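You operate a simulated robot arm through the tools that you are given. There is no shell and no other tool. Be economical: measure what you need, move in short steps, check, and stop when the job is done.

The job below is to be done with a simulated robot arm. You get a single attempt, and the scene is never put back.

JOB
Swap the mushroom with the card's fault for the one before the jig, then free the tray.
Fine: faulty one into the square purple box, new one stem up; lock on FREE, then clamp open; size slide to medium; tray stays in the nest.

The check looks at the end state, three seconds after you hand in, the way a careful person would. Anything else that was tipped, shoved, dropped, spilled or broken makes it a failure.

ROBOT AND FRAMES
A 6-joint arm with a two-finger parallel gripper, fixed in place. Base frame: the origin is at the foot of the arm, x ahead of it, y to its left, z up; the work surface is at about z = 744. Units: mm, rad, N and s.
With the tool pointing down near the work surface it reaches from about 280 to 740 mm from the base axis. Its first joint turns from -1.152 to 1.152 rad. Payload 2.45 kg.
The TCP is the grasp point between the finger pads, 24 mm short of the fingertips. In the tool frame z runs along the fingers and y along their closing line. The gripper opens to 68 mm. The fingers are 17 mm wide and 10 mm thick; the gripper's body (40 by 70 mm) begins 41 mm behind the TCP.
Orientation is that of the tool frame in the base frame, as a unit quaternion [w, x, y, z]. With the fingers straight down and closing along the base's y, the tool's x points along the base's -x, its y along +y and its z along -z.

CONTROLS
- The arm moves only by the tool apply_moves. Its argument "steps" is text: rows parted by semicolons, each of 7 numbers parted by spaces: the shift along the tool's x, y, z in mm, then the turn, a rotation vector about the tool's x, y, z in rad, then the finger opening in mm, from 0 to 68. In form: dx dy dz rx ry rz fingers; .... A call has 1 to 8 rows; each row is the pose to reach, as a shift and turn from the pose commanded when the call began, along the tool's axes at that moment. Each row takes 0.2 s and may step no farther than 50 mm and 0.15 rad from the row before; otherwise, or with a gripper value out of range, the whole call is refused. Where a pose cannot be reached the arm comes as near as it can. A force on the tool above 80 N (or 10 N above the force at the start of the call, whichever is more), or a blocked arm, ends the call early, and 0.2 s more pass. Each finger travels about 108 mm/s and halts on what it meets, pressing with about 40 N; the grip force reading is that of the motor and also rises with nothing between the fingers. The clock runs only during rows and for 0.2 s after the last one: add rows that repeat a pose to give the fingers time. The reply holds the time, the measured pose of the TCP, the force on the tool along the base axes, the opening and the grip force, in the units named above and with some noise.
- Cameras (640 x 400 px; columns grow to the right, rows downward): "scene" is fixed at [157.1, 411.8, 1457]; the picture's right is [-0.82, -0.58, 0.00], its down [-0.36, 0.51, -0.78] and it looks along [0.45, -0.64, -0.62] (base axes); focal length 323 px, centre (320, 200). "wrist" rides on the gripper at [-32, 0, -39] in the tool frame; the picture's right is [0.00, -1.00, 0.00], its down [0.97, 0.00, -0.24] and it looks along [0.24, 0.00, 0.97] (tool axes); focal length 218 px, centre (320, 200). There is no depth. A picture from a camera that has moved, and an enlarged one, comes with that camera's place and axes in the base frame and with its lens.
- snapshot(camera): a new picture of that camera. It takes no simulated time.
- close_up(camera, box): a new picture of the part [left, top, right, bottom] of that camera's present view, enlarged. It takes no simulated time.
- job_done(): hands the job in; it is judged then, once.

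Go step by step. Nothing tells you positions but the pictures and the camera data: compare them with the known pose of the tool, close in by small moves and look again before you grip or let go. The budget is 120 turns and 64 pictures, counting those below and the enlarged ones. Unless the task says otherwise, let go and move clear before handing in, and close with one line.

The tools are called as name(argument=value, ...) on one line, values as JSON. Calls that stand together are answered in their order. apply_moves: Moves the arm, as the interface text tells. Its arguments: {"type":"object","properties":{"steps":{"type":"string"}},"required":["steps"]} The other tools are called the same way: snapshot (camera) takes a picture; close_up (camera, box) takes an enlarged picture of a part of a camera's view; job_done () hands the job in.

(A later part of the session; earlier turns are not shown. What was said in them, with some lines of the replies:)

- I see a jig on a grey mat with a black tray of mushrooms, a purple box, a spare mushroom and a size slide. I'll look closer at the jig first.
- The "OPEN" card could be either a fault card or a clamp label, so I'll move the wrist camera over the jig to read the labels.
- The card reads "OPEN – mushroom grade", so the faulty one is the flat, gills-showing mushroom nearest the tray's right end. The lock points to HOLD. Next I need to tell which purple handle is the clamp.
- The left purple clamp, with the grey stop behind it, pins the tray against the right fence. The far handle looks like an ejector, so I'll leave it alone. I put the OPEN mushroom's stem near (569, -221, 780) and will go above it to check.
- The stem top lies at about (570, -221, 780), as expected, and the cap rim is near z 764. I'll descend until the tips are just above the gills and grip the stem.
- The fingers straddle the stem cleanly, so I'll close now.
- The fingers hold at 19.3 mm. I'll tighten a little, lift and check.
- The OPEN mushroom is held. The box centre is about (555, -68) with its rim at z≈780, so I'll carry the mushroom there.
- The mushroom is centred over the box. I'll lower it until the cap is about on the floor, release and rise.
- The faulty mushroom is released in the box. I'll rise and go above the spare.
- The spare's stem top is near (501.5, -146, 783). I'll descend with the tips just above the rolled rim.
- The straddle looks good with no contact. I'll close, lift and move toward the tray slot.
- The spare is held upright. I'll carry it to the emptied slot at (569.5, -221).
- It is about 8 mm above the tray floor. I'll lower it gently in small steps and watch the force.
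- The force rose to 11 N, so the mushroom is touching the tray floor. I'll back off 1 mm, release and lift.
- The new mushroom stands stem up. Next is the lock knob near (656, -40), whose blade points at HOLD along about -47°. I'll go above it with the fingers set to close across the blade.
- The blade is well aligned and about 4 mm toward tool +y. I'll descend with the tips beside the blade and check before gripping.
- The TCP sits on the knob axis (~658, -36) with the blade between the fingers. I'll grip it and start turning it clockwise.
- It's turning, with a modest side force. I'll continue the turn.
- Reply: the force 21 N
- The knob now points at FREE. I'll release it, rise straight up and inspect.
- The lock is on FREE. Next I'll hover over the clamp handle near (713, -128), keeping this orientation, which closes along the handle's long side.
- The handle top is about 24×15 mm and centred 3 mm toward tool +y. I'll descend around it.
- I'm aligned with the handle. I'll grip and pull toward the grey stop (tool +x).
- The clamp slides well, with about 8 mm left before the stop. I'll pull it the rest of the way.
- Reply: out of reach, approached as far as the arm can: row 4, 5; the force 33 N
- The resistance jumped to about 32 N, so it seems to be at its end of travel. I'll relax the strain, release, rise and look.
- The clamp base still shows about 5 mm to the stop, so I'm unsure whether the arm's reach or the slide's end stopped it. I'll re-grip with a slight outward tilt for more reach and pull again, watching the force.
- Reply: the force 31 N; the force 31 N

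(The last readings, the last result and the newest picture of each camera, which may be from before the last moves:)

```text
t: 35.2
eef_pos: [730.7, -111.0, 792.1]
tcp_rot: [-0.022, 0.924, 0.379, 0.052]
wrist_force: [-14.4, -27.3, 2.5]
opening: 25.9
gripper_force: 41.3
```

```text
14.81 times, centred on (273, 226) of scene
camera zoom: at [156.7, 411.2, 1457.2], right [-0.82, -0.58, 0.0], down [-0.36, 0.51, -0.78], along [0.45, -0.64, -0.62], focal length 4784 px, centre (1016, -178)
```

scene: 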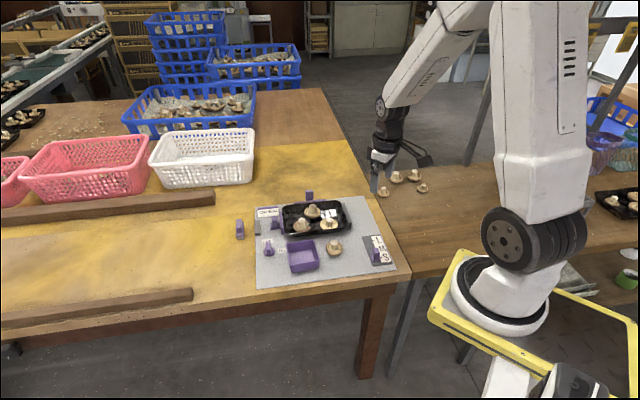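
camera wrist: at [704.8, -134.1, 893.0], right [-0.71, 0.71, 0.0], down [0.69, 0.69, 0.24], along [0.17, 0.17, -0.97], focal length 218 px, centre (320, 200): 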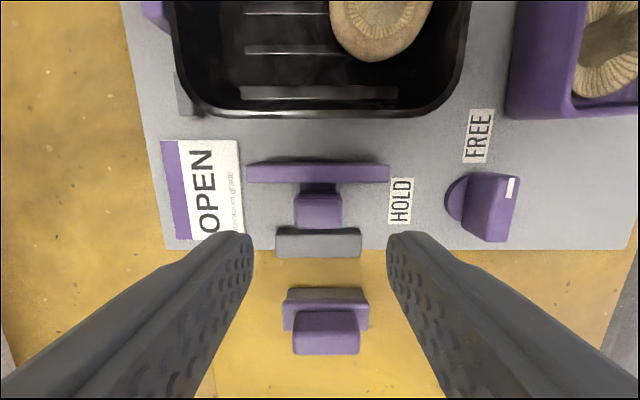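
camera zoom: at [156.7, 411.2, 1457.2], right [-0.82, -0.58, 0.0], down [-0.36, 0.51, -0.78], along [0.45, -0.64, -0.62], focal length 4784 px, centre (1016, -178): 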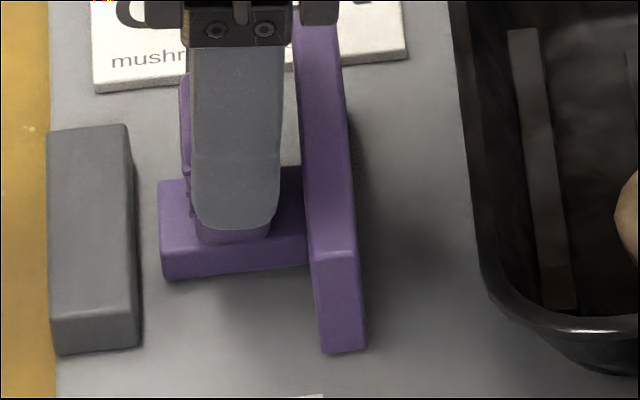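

The force climbs past 30 N with no real movement, so the slide is at its open end. I'll relax, release, rise and head toward the size slide.

apply_moves(steps="-2 0 0 0 0 0 10; -3.5 0 0 0 0 0 10; -3.5 0 0 0 0 0 30; -3.5 0 0 0 0 0 40; -3.5 0 0 0 0 0 40; -3.5 0 -30 0 -0.06 0 40; -3.5 0 -70 0 -0.12 0 40; -3.5 0 -100 0 -0.12 0 40")

close_up(camera="scene", box=[230, 185, 310, 245])

```text
t: 37.0
eef_pos: [718.3, -117.4, 891.5]
tcp_rot: [0.0, 0.924, 0.381, -0.001]
wrist_force: [0.0, -0.5, 0.4]
opening: 39.9
gripper_force: 0.0
```

```text
6.67 times, centred on (270, 215) of scene
camera zoom: at [157.1, 411.9, 1457.0], right [-0.82, -0.58, 0.0], down [-0.36, 0.51, -0.78], along [0.45, -0.64, -0.62], focal length 2153 px, centre (653, 100)
```

zoom: 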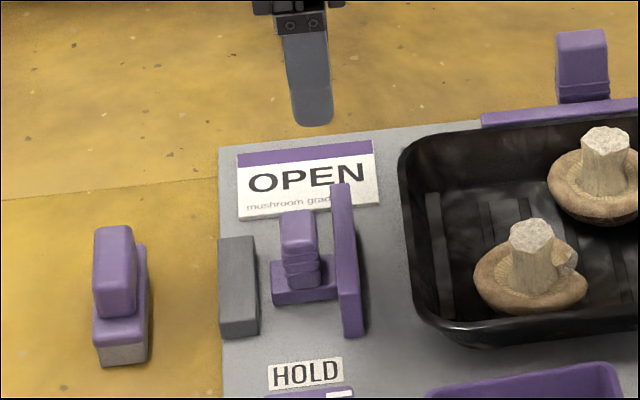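

The clamp stays open. Now I'll fly to the size slide near (390, -197), keeping this orientation, which closes along the slide's travel.

apply_moves(steps="-36 -22 0 0 0 0 40; -72 -44 0 0 0 0 40; -108 -66 0 0 0 0 40; -144 -88 0 0 0 0 40; -180 -110 0 0 0 0 40; -216 -132 0 0 0 0 40; -252 -154 0 0 0 0 40; -286 -174 0 0 0 0 40")

snapshot(camera="wrist")

```text
t: 38.8
eef_pos: [394.0, -200.9, 892.8]
tcp_rot: [0.001, 0.924, 0.383, 0.001]
wrist_force: [0.2, 0.8, 0.4]
opening: 39.9
gripper_force: 0.0
```

```text
16 pictures are left
camera wrist: at [369.8, -223.0, 930.2], right [-0.71, 0.71, 0.0], down [0.69, 0.69, 0.24], along [0.17, 0.17, -0.97], focal length 218 px, centre (320, 200)
```

wrist: 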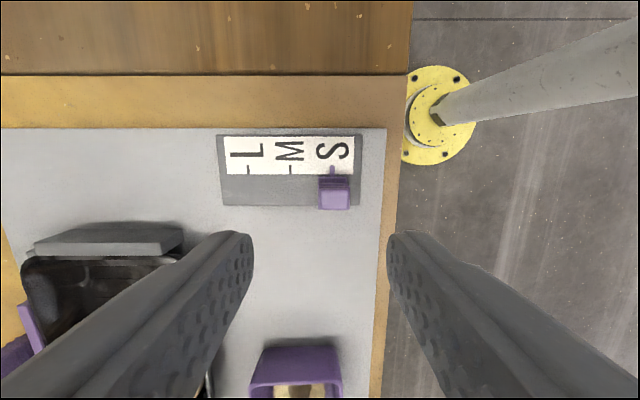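

close_up(camera="wrist", box=[210, 125, 370, 225])

```text
4.00 times, centred on (290, 175) of wrist
camera zoom: at [369.8, -223.0, 930.2], right [-0.71, 0.71, 0.0], down [0.69, 0.69, 0.24], along [0.17, 0.17, -0.97], focal length 873 px, centre (440, 300)
```

zoom: 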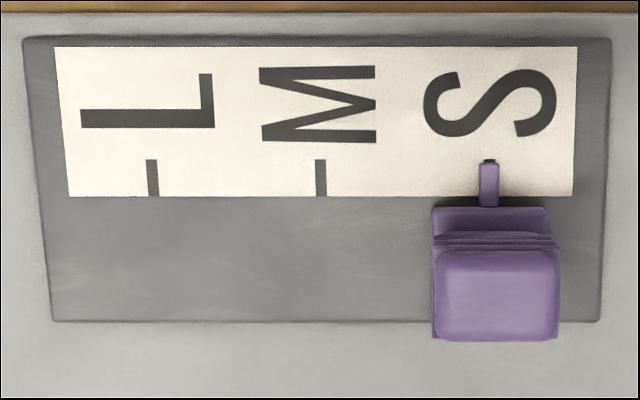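

The slide's pointer is at S, and M is about 35 mm away toward image left (tool +y). I'll centre over the handle and descend part way.

apply_moves(steps="2.5 -5 40 0 0 0 42; 4.5 -10 75 0 0 0 42; 4.5 -10 75 0 0 0 42")

snapshot(camera="wrist")

```text
t: 39.6
eef_pos: [390.7, -186.0, 814.4]
tcp_rot: [0.0, 0.924, 0.382, 0.0]
wrist_force: [0.4, 0.8, 0.2]
opening: 42.1
gripper_force: 0.0
```

```text
14 pictures are left
camera wrist: at [367.1, -209.7, 852.5], right [-0.71, 0.71, 0.0], down [0.69, 0.69, 0.24], along [0.17, 0.17, -0.97], focal length 218 px, centre (320, 200)
```

wrist: 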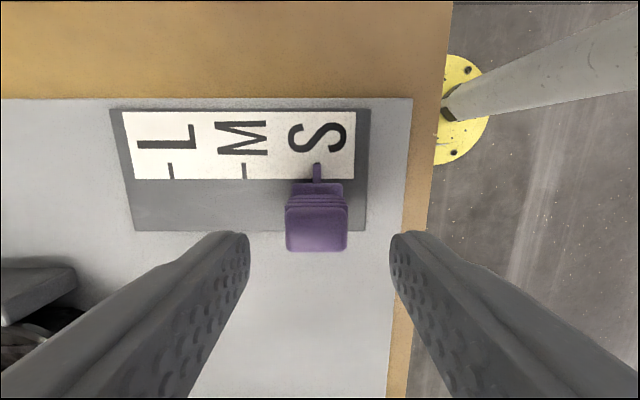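

The handle is centred sideways and about 3 mm toward tool -x. I'll descend to grip height and close.

apply_moves(steps="-3 1 15 0 0 0 42; -3 1 28 0 0 0 42; -3 1 28 0 0 0 42")

close_up(camera="scene", box=[340, 220, 410, 276])

```text
t: 40.4
eef_pos: [390.7, -190.4, 788.6]
tcp_rot: [0.0, 0.924, 0.382, 0.001]
wrist_force: [-0.3, 1.2, 0.1]
opening: 41.9
gripper_force: 0.0
```

```text
7.14 times, centred on (375, 248) of scene
camera zoom: at [157.1, 411.8, 1457.0], right [-0.82, -0.58, 0.0], down [-0.36, 0.51, -0.78], along [0.45, -0.64, -0.62], focal length 2307 px, centre (-73, -143)
```

zoom: 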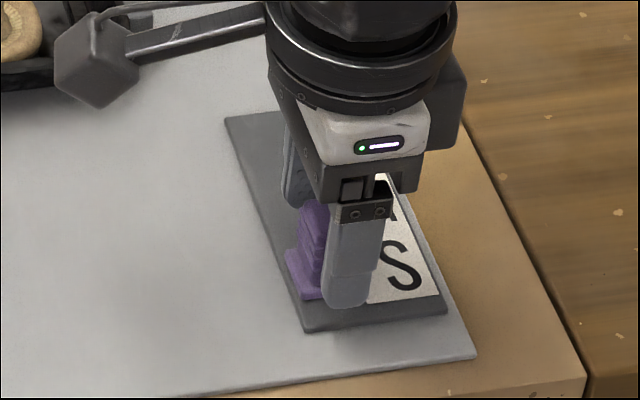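

snapshot(camera="wrist")

```text
12 pictures are left
camera wrist: at [367.1, -212.5, 826.0], right [-0.71, 0.71, 0.0], down [0.69, 0.69, 0.24], along [0.17, 0.17, -0.97], focal length 218 px, centre (320, 200)
```

wrist: 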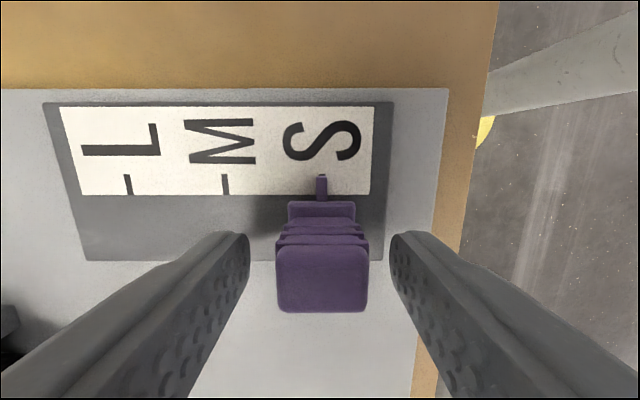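

Alignment is within a couple of millimetres. I'll nudge, grip and slide about 35 mm toward M (tool +y).

apply_moves(steps="-2 0 2 0 0 0 42; -2 0 2 0 0 0 24; -2 0 2 0 0 0 10; -2 0 2 0 0 0 10; -2 0 2 0 0 0 10")

apply_moves(steps="0 6 0 0 0 0 10; 0 12 0 0 0 0 10; 0 18 0 0 0 0 10; 0 24 0 0 0 0 10; 0 29 0 0 0 0 10; 0 33 0 0 0 0 10; 0 33 0 0 0 0 10")

snapshot(camera="wrist")

```text
t: 41.6
eef_pos: [389.0, -191.8, 786.6]
tcp_rot: [0.0, 0.924, 0.382, 0.001]
wrist_force: [-1.3, -0.7, 0.9]
opening: 22.1
gripper_force: 38.9
```

```text
t: 43.2
eef_pos: [412.6, -214.8, 785.3]
tcp_rot: [0.001, 0.924, 0.383, 0.0]
wrist_force: [19.9, 18.4, -1.4]
opening: 21.9
gripper_force: 38.5
```

```text
11 pictures are left
camera wrist: at [388.9, -237.5, 824.5], right [-0.71, 0.71, 0.0], down [0.69, 0.69, 0.24], along [0.17, 0.17, -0.97], focal length 218 px, centre (320, 200)
```

wrist: 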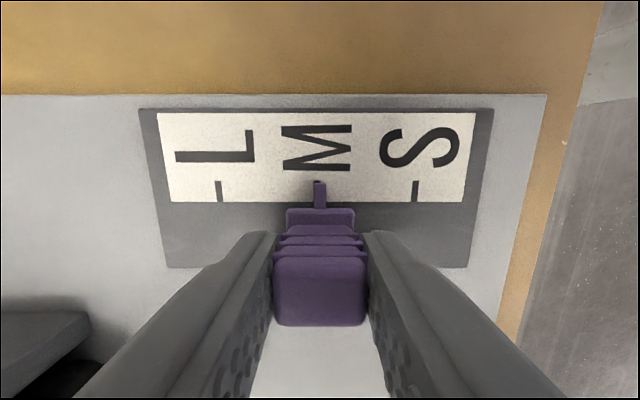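

close_up(camera="wrist", box=[280, 165, 360, 215])

```text
8.00 times, centred on (320, 190) of wrist
camera zoom: at [388.9, -237.5, 824.5], right [-0.71, 0.71, 0.0], down [0.69, 0.69, 0.24], along [0.17, 0.17, -0.97], focal length 1746 px, centre (320, 280)
```

zoom: 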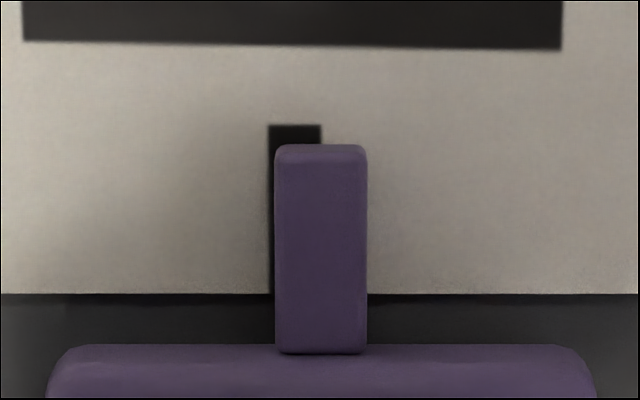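

The pointer is about 1.2 mm short of the M tick, so I'll nudge it.

apply_moves(steps="0 0.7 0 0 0 0 10; 0 1.3 0 0 0 0 10; 0 1.3 0 0 0 0 10")

close_up(camera="wrist", box=[280, 165, 360, 215])

```text
t: 44.0
eef_pos: [412.1, -216.0, 785.9]
tcp_rot: [0.0, 0.924, 0.382, 0.0]
wrist_force: [22.9, 23.0, -6.2]
opening: 22.1
gripper_force: 38.2
```

```text
8.00 times, centred on (320, 190) of wrist
camera zoom: at [389.4, -238.1, 824.5], right [-0.71, 0.71, 0.0], down [0.69, 0.69, 0.24], along [0.17, 0.17, -0.97], focal length 1746 px, centre (320, 280)
```

zoom: 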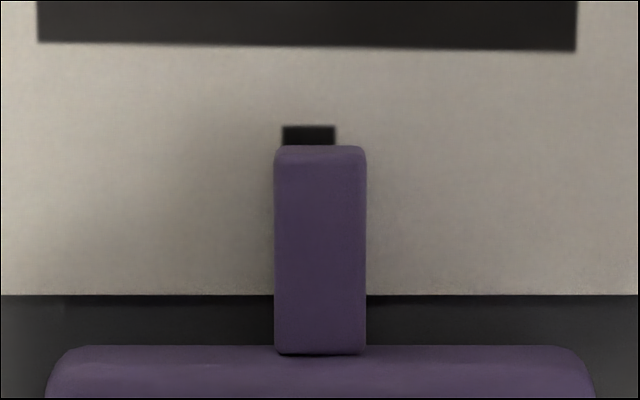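

The pointer is within 0.5 mm of the M tick. I'll make a last 0.4 mm nudge, release and rise.

apply_moves(steps="0 0.4 0 0 0 0 10; 1 0.4 0 0 0 0 10; 1 0.4 0 0 0 0 26; 1 0.4 0 0 0 0 40; 1 0.4 0 0 0 0 40; 1 0.4 -25 0 0 0 40; 1 0.4 -65 0 0 0 40; 1 0.4 -100 0 0 0 40")

snapshot(camera="wrist")

snapshot(camera="scene")

```text
t: 45.8
eef_pos: [410.4, -214.4, 887.2]
tcp_rot: [0.0, 0.925, 0.381, 0.0]
wrist_force: [0.0, -0.1, -0.3]
opening: 40.0
gripper_force: 0.1
```

```text
8 pictures are left
camera wrist: at [387.7, -236.6, 926.2], right [-0.71, 0.71, 0.0], down [0.69, 0.69, 0.24], along [0.17, 0.17, -0.97], focal length 218 px, centre (320, 200)
```

wrist: 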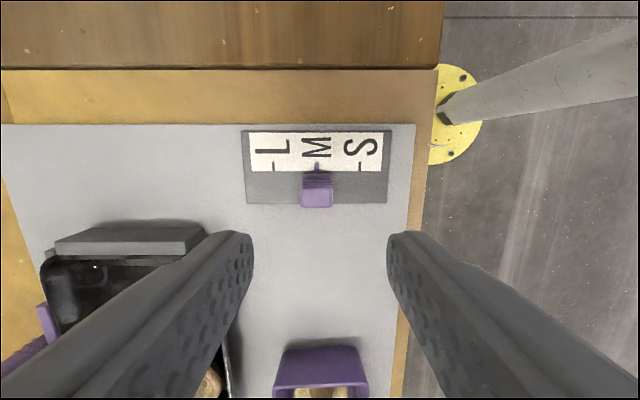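

```text
7 pictures are left
```

scene: 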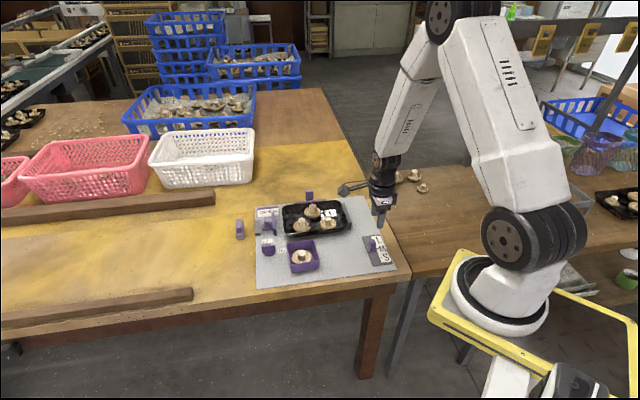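

close_up(camera="scene", box=[230, 185, 410, 295])

close_up(camera="wrist", box=[240, 125, 400, 215])

```text
3.56 times, centred on (320, 240) of scene
camera zoom: at [157.1, 411.8, 1457.0], right [-0.82, -0.58, 0.0], down [-0.36, 0.51, -0.78], along [0.45, -0.64, -0.62], focal length 1148 px, centre (320, 58)
```

zoom: 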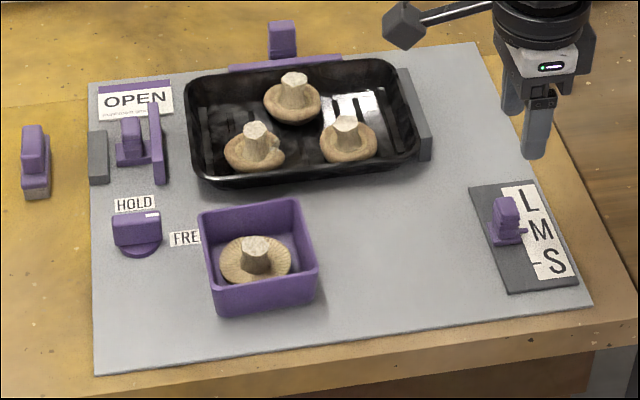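

```text
4.00 times, centred on (320, 170) of wrist
camera zoom: at [387.7, -236.6, 926.2], right [-0.71, 0.71, 0.0], down [0.69, 0.69, 0.24], along [0.17, 0.17, -0.97], focal length 873 px, centre (320, 320)
```

zoom: 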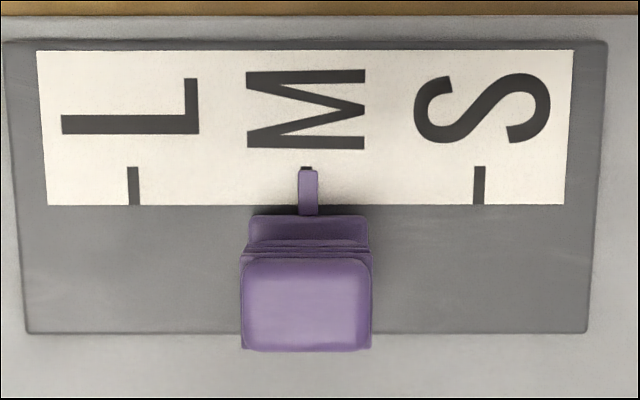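

Everything is as the job asks, and the arm is clear of the jig: OPEN mushroom in the box, spare in the tray stem up, lock on FREE, clamp open, slide on M. I'm handing in.

job_done()

```text
The job is handed in.
```

I swapped the OPEN-grade mushroom for the spare and freed the tray: the faulty one is in the purple box, the new one is stem up in the tray, the lock is on FREE, the clamp is open, the size slide is on M, and the tray is still in its nest.
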